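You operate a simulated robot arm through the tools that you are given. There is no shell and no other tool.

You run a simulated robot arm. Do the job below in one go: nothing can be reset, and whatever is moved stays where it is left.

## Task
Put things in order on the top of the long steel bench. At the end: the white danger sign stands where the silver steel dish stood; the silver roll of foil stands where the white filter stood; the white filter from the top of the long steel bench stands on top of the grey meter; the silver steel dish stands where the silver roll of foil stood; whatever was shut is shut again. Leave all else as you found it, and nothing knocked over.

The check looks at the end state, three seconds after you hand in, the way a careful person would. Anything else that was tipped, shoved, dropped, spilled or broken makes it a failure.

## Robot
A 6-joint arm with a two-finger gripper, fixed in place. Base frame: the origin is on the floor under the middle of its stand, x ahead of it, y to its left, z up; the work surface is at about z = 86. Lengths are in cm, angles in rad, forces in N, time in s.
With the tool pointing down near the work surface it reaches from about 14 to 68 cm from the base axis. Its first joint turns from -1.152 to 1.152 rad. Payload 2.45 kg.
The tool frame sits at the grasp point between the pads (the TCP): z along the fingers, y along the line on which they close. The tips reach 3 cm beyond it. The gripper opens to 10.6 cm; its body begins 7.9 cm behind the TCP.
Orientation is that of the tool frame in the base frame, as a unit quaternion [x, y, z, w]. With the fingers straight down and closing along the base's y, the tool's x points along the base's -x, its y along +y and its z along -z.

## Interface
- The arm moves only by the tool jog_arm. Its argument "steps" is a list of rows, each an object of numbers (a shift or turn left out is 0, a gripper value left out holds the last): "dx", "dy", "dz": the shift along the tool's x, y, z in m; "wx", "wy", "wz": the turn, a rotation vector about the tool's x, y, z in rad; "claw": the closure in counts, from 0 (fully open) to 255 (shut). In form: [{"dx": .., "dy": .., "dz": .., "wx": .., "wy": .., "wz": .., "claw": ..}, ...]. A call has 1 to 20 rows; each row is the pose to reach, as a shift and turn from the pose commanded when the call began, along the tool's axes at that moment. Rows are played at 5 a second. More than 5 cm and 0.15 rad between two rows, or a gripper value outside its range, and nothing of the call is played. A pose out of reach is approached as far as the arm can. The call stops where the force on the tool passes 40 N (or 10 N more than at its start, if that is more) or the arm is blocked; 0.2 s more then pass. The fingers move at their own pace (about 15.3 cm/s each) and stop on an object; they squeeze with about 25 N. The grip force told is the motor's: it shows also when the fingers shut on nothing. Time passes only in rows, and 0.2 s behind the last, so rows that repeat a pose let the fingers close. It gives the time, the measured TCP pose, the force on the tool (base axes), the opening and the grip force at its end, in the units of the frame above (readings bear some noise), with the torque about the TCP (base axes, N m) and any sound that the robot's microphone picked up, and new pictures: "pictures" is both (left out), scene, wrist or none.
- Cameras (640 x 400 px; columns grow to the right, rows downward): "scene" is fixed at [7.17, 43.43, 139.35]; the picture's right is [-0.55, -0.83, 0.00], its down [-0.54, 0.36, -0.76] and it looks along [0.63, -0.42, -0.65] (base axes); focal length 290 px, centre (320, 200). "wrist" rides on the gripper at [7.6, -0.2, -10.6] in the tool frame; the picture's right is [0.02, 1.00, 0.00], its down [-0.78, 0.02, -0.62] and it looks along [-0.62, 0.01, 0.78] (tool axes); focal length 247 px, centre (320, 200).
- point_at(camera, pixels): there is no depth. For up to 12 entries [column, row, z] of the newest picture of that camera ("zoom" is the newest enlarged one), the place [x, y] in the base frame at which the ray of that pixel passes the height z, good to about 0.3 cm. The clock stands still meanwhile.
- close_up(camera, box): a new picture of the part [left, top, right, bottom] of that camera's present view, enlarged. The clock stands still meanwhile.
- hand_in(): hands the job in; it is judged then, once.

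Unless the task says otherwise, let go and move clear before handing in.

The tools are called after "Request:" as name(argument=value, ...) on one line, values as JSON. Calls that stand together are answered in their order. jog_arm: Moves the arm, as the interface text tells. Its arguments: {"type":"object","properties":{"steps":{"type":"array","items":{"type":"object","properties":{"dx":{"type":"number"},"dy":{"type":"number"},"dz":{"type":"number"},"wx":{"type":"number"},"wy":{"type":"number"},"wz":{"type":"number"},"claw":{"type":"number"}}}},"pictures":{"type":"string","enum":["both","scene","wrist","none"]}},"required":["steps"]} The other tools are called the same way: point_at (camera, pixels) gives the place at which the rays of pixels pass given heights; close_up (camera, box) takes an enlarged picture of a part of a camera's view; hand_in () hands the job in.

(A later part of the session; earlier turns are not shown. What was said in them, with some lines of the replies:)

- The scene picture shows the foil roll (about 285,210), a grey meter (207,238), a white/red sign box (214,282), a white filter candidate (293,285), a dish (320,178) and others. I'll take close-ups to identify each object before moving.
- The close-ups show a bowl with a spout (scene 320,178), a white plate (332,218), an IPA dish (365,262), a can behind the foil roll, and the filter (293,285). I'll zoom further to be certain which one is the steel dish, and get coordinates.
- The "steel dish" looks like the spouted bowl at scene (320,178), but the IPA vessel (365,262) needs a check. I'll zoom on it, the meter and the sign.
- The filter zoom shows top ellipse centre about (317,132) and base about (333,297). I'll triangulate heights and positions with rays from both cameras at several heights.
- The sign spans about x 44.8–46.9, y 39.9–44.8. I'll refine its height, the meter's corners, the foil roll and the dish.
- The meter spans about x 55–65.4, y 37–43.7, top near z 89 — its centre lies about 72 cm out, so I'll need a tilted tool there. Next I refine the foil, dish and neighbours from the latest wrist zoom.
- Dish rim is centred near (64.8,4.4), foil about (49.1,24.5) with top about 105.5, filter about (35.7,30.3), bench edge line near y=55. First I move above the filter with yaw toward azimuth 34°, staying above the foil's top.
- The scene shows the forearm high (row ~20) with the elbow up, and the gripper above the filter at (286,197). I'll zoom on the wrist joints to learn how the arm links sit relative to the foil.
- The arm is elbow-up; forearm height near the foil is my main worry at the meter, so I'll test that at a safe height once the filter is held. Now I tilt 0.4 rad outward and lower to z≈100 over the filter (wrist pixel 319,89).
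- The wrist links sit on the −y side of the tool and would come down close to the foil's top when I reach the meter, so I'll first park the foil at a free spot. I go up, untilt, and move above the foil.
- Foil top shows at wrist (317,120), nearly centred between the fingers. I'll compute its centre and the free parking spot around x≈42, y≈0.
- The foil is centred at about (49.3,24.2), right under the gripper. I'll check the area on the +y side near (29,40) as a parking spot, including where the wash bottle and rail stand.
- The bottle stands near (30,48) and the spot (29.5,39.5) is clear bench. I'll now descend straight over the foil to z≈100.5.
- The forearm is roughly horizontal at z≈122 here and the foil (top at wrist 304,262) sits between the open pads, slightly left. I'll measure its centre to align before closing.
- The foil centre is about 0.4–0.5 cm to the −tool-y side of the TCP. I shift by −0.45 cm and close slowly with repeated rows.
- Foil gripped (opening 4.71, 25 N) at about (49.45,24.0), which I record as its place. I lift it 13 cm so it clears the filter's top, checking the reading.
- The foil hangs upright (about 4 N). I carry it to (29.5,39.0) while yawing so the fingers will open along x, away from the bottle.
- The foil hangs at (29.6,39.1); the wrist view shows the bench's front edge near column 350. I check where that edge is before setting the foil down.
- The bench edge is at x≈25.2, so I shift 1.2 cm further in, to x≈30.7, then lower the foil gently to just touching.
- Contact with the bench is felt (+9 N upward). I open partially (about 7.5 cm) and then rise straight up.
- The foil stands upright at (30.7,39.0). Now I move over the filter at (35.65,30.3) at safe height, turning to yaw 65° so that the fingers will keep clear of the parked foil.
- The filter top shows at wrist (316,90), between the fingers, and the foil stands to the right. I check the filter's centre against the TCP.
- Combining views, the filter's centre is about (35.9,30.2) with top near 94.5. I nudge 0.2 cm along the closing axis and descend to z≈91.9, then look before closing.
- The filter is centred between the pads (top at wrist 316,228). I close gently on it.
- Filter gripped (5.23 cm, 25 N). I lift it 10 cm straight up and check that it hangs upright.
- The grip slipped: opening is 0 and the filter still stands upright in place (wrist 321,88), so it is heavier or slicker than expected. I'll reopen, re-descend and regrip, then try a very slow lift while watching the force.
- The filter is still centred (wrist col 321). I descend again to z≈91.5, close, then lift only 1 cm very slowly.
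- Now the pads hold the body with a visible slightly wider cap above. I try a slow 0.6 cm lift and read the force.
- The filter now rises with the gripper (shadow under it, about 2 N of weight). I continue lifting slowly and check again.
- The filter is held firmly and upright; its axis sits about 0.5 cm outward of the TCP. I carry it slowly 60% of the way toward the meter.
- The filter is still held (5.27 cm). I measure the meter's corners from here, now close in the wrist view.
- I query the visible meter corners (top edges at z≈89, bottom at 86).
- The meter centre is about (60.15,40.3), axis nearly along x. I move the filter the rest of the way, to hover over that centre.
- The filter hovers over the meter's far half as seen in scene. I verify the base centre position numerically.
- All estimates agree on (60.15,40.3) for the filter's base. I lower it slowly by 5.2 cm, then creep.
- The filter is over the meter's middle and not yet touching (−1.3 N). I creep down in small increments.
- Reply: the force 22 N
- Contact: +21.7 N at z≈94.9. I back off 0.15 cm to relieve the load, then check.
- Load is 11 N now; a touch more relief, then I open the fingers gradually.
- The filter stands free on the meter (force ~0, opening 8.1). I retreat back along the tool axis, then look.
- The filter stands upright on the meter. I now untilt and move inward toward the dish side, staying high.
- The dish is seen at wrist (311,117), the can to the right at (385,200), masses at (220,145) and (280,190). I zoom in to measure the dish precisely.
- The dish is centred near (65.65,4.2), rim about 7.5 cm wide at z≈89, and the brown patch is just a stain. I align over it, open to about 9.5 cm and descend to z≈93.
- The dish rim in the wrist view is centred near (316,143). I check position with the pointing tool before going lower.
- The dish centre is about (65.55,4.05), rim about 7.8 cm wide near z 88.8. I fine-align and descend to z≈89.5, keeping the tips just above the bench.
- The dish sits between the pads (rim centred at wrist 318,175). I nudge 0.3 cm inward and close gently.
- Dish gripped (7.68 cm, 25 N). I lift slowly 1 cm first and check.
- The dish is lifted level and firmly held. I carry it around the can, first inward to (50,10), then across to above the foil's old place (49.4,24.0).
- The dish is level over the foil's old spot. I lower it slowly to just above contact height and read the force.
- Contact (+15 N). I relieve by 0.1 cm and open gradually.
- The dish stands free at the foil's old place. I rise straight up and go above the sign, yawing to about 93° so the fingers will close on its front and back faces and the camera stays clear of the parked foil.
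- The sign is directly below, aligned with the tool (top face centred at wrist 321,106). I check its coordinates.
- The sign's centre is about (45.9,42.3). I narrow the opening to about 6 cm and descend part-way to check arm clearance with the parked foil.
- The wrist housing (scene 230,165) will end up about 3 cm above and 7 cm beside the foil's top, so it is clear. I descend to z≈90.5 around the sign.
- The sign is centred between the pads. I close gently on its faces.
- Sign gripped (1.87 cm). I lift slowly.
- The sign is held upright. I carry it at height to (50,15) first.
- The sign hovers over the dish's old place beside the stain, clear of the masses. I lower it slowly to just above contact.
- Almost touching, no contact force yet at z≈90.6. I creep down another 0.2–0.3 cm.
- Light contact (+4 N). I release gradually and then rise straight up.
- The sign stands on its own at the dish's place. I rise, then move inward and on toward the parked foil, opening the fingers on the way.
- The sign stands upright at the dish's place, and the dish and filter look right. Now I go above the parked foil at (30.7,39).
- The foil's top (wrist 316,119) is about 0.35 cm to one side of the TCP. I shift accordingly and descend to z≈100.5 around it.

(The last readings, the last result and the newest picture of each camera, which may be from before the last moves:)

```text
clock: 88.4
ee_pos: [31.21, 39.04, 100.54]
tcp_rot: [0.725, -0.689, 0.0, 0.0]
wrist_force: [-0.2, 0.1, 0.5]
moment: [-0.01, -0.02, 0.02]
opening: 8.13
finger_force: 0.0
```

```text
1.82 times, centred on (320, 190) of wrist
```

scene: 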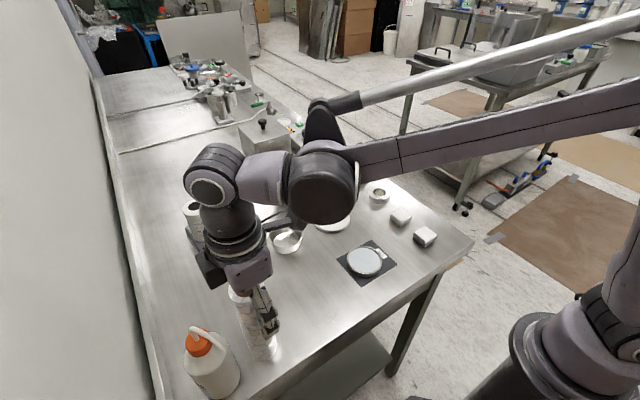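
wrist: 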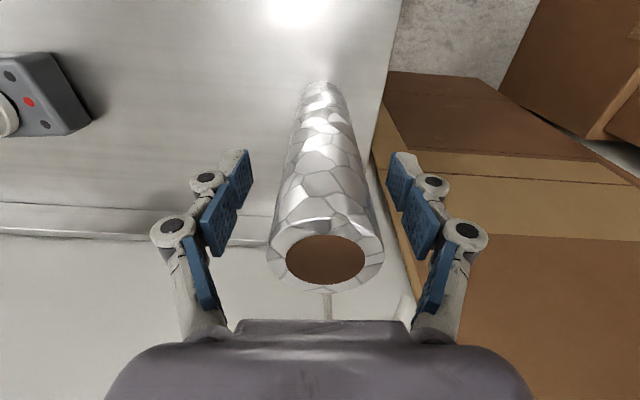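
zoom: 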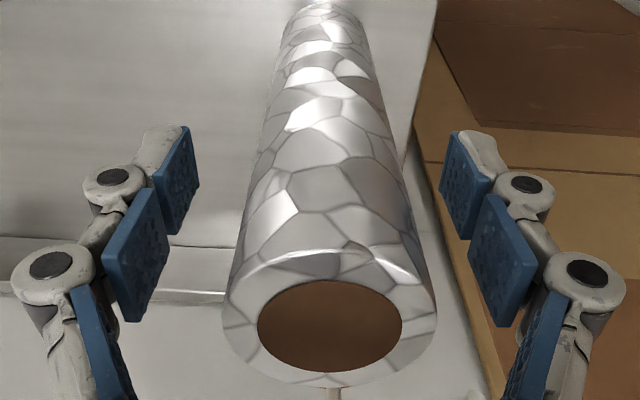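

Now it's about 0.18 cm the other way; I correct that and close gently.

Request:
jog_arm(steps=[{"dy": 0.0018, "claw": 90}, {"dy": 0.0018, "claw": 115}, {"dy": 0.0018, "claw": 130}, {"dy": 0.0018, "claw": 150}, {"dy": 0.0018, "claw": 255}, {"dy": 0.0018, "claw": 255}, {"dy": 0.0018, "claw": 255}], pictures="wrist")

```text
clock: 90.0
ee_pos: [30.88, 39.05, 100.65]
tcp_rot: [0.725, -0.688, 0.0, 0.001]
wrist_force: [-1.7, -0.5, 1.7]
moment: [0.0, 0.11, 0.0]
opening: 4.71
finger_force: 24.7
```

wrist: 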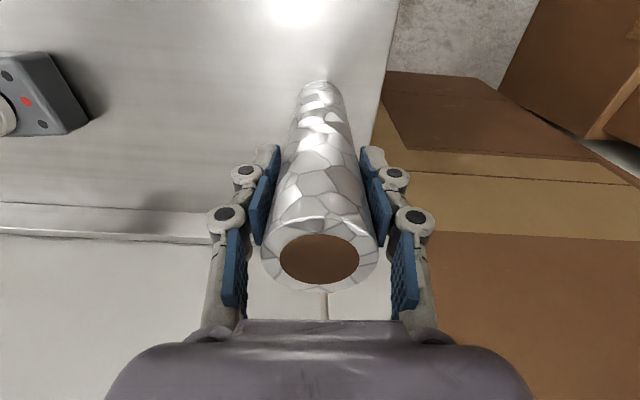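

Foil gripped (4.71). I lift 3 cm slowly and carry it the short way to the filter's old place (35.87,30.25).

Request:
jog_arm(steps=[{"dz": -0.003, "claw": 255}, {"dz": -0.01}, {"dz": -0.02}, {"dz": -0.03}, {"dx": 0.006, "dy": -0.003, "dz": -0.03}, {"dx": 0.02, "dy": -0.0101, "dz": -0.03}, {"dx": 0.037, "dy": -0.0187, "dz": -0.03}, {"dx": 0.054, "dy": -0.0272, "dz": -0.03}, {"dx": 0.071, "dy": -0.0358, "dz": -0.03}, {"dx": 0.084, "dy": -0.0424, "dz": -0.03}, {"dx": 0.0896, "dy": -0.0452, "dz": -0.03}, {"dx": 0.0896, "dy": -0.0452, "dz": -0.03}], pictures="both")

Request:
close_up(camera="scene", box=[180, 170, 400, 360])

```text
clock: 92.6
ee_pos: [36.08, 30.26, 103.49]
tcp_rot: [0.726, -0.688, 0.0, 0.0]
wrist_force: [0.3, -0.1, -4.2]
moment: [-0.03, 0.01, -0.01]
opening: 4.72
finger_force: 24.8
```

scene: 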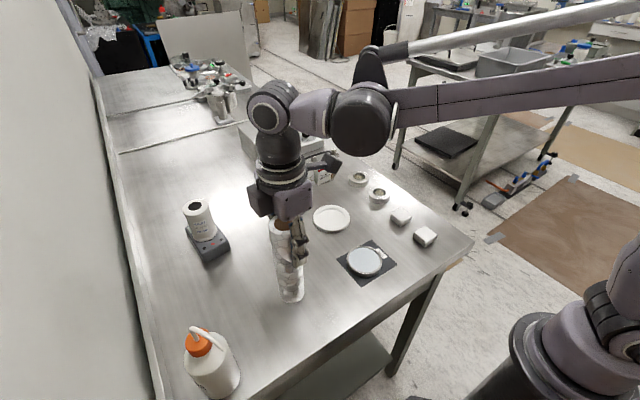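
wrist: 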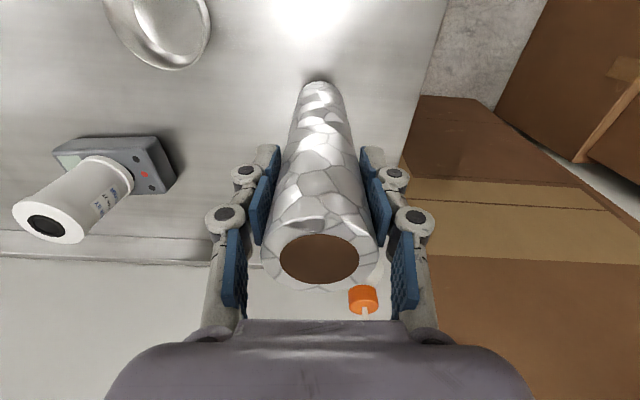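

```text
2.11 times, centred on (290, 265) of scene
```

zoom: 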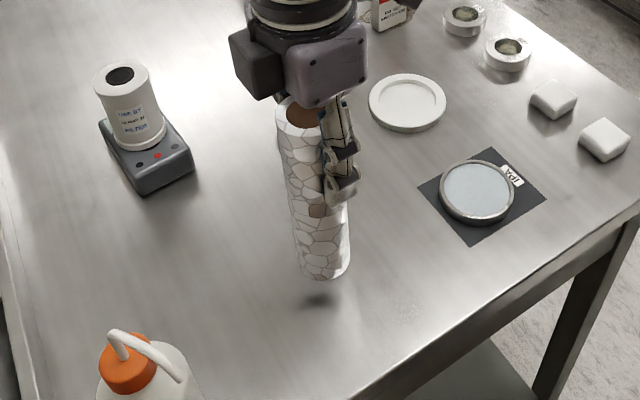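

The foil hangs upright over the filter's old place. I lower it slowly.

Request:
jog_arm(steps=[{"dz": 0.006, "claw": 255}, {"dz": 0.014}, {"dz": 0.021}, {"dz": 0.026}, {"dz": 0.0285}, {"dz": 0.0285}], pictures="none")

```text
clock: 94.0
ee_pos: [35.96, 30.3, 100.84]
tcp_rot: [0.725, -0.689, 0.0, 0.0]
wrist_force: [-0.4, -0.4, -4.9]
moment: [-0.03, -0.05, 0.0]
opening: 4.72
finger_force: 24.9
```

Request:
jog_arm(steps=[{"dz": 0.0008, "claw": 255}, {"dz": 0.0016}, {"dz": 0.002}, {"dz": 0.002}], pictures="none")

```text
clock: 95.0
ee_pos: [35.86, 30.38, 100.48]
tcp_rot: [0.726, -0.688, 0.0, 0.0]
wrist_force: [0.9, -0.3, 16.7]
moment: [0.06, 0.01, 0.02]
opening: 4.75
finger_force: 24.7
```

Contact (+17 N). I relieve slightly, open gradually, then rise straight up.

Request:
jog_arm(steps=[{"dz": -0.0007, "claw": 255}, {"dz": -0.0007, "claw": 125}, {"dz": -0.0007, "claw": 105}, {"dz": -0.0007, "claw": 80}, {"dz": -0.0007, "claw": 60}, {"dz": -0.0007, "claw": 60}], pictures="wrist")

```text
clock: 96.4
ee_pos: [35.92, 30.26, 100.56]
tcp_rot: [0.726, -0.688, -0.001, 0.0]
wrist_force: [0.7, -0.8, -0.7]
moment: [0.01, -0.02, 0.01]
opening: 8.13
finger_force: 0.1
```

wrist: 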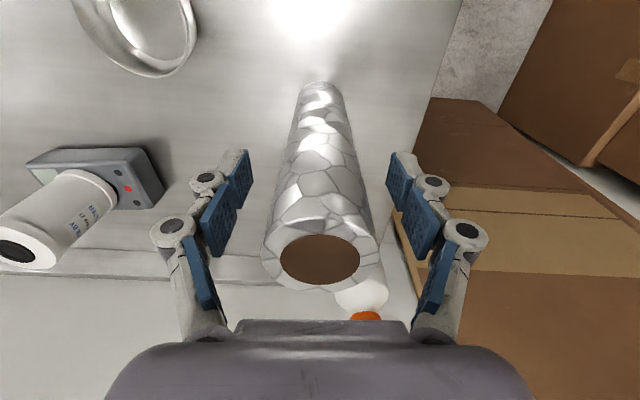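

The foil stands free between the open fingers. I rise straight up 16 cm and then move away inward so I can inspect everything.

Request:
jog_arm(steps=[{"dz": -0.01, "claw": 60}, {"dz": -0.035}, {"dz": -0.07}, {"dz": -0.11}, {"dz": -0.145}, {"dz": -0.165}, {"dx": 0.03, "dy": -0.01, "dz": -0.175}, {"dx": 0.07, "dy": -0.02, "dz": -0.18}, {"dx": 0.115, "dy": -0.03, "dz": -0.18}, {"dx": 0.16, "dy": -0.04, "dz": -0.18}, {"dx": 0.205, "dy": -0.05, "dz": -0.18}, {"dx": 0.25, "dy": -0.05, "dz": -0.18}, {"dx": 0.29, "dy": -0.05, "dz": -0.18}, {"dx": 0.29, "dy": -0.05, "dz": -0.18}], pictures="both")

Request:
close_up(camera="scene", box=[160, 140, 460, 340])

Request:
close_up(camera="scene", box=[250, 145, 410, 245])

```text
clock: 99.4
ee_pos: [42.5, 1.46, 118.63]
tcp_rot: [0.726, -0.688, 0.0, 0.0]
wrist_force: [0.1, 0.3, -0.8]
moment: [0.01, 0.01, 0.0]
opening: 8.13
finger_force: 0.1
```

scene: 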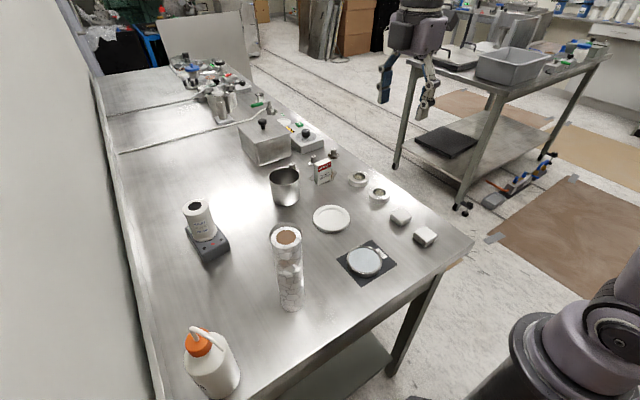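
wrist: 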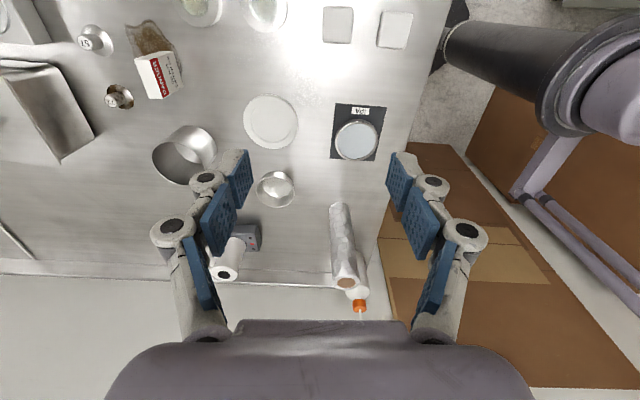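

```text
2.00 times, centred on (310, 240) of scene
```

zoom: 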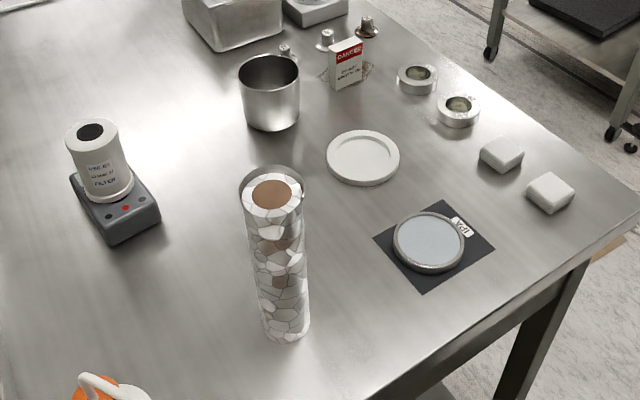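

```text
4.00 times, centred on (330, 195) of scene
```

zoom: 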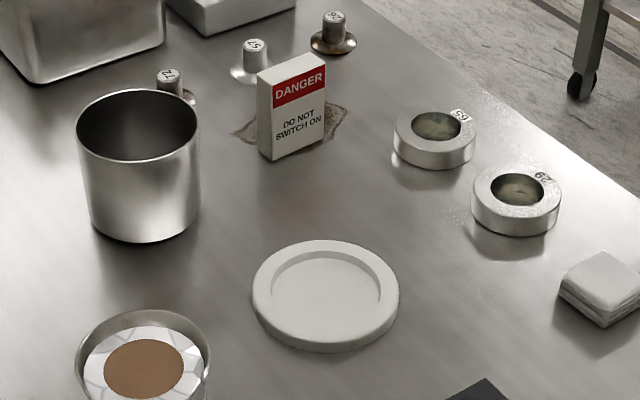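

All four items appear upright in place. I verify positions and close up on each, including the dish hidden behind the foil in the scene view.

Request:
close_up(camera="wrist", box=[140, 30, 400, 300])

Request:
point_at(camera="wrist", pixels=[[276, 189, 88.8], [274, 183, 86.3], [339, 210, 86], [346, 283, 105.5], [223, 275, 97.8], [155, 60, 92.4], [270, 122, 87], [357, 140, 87]])

Request:
point_at(camera="scene", pixels=[[293.3, 302, 86], [287, 237, 105.5], [196, 205, 97.8], [322, 180, 86]])

Request:
close_up(camera="scene", box=[240, 210, 340, 320])

Request:
close_up(camera="scene", box=[160, 190, 256, 270])

```text
1.48 times, centred on (270, 165) of wrist
```

zoom: 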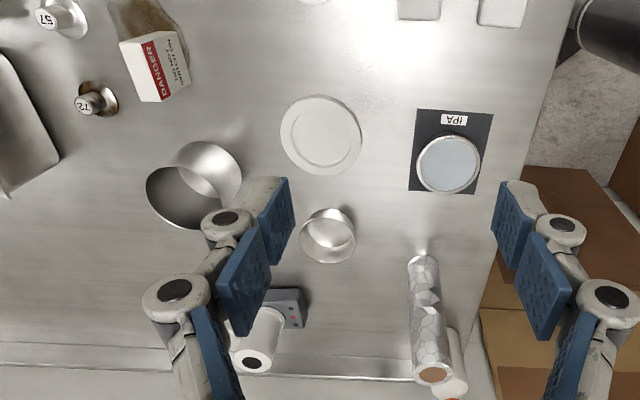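

```text
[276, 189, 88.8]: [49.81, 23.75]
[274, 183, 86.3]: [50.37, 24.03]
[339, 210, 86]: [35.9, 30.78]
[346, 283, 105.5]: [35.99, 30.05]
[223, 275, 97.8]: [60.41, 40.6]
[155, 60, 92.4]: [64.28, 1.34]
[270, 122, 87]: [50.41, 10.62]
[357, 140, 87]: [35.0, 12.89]
```

```text
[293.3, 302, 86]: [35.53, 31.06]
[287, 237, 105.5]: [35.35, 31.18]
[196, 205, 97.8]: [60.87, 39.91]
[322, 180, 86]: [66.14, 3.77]
```

```text
3.64 times, centred on (290, 265) of scene
```

zoom: 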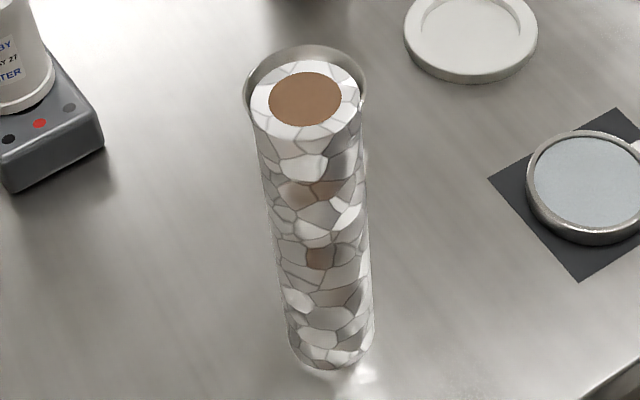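

```text
5.00 times, centred on (208, 230) of scene
```

zoom: 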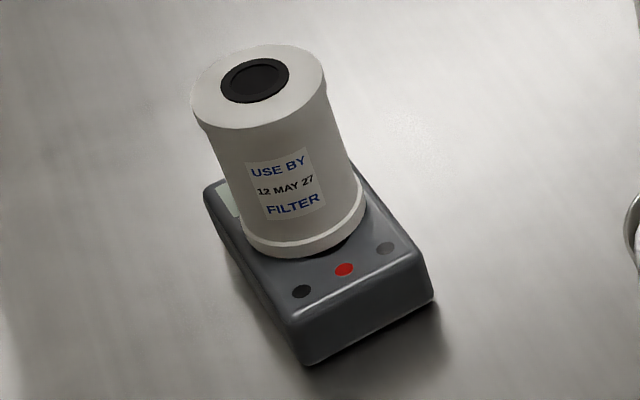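

Measurements match the goal: foil at about (35.9,30.4), dish at about (49.8,23.8), sign at about (65.5,3.8), and the filter centred on the meter. The meter, plate, IPA vessel and masses look unmoved, and the gripper is clear and empty. I hand in.

Request:
hand_in()

```text
The job is handed in.
```

The four items are in their new places, standing upright, and I've handed the job in. I don't have the result of the check.

| Item | Asked for | Where it stands now (cm) |
|---|---|---|
| White filter | On top of the grey meter | Centred on the meter's top face |
| Silver roll of foil | Where the filter stood | About (35.9, 30.4); the filter was at about (35.9, 30.2) |
| Silver steel dish | Where the foil stood | About (49.8, 23.8); the foil was at about (49.4, 24.0) |
| White danger sign | Where the dish stood | About (65.5, 3.8), facing the same way as before |

- **Dish choice:** I took the "silver steel dish" to be the small empty bowl near the masses. The steel-rimmed vessel on the black IPA mat could also fit that name, and I left it alone.
- **Filter slip:** My first grip on the filter slipped off as I lifted. It stayed upright, and I gripped it lower and carried it without trouble.
- **Foil parked:** I moved the foil to a clear spot on the bench first, because the arm would have passed very close to it when reaching for the meter. It went to the filter's place last.

Nothing that was shut had to be opened. In the last pictures the other things on the bench looked unmoved.
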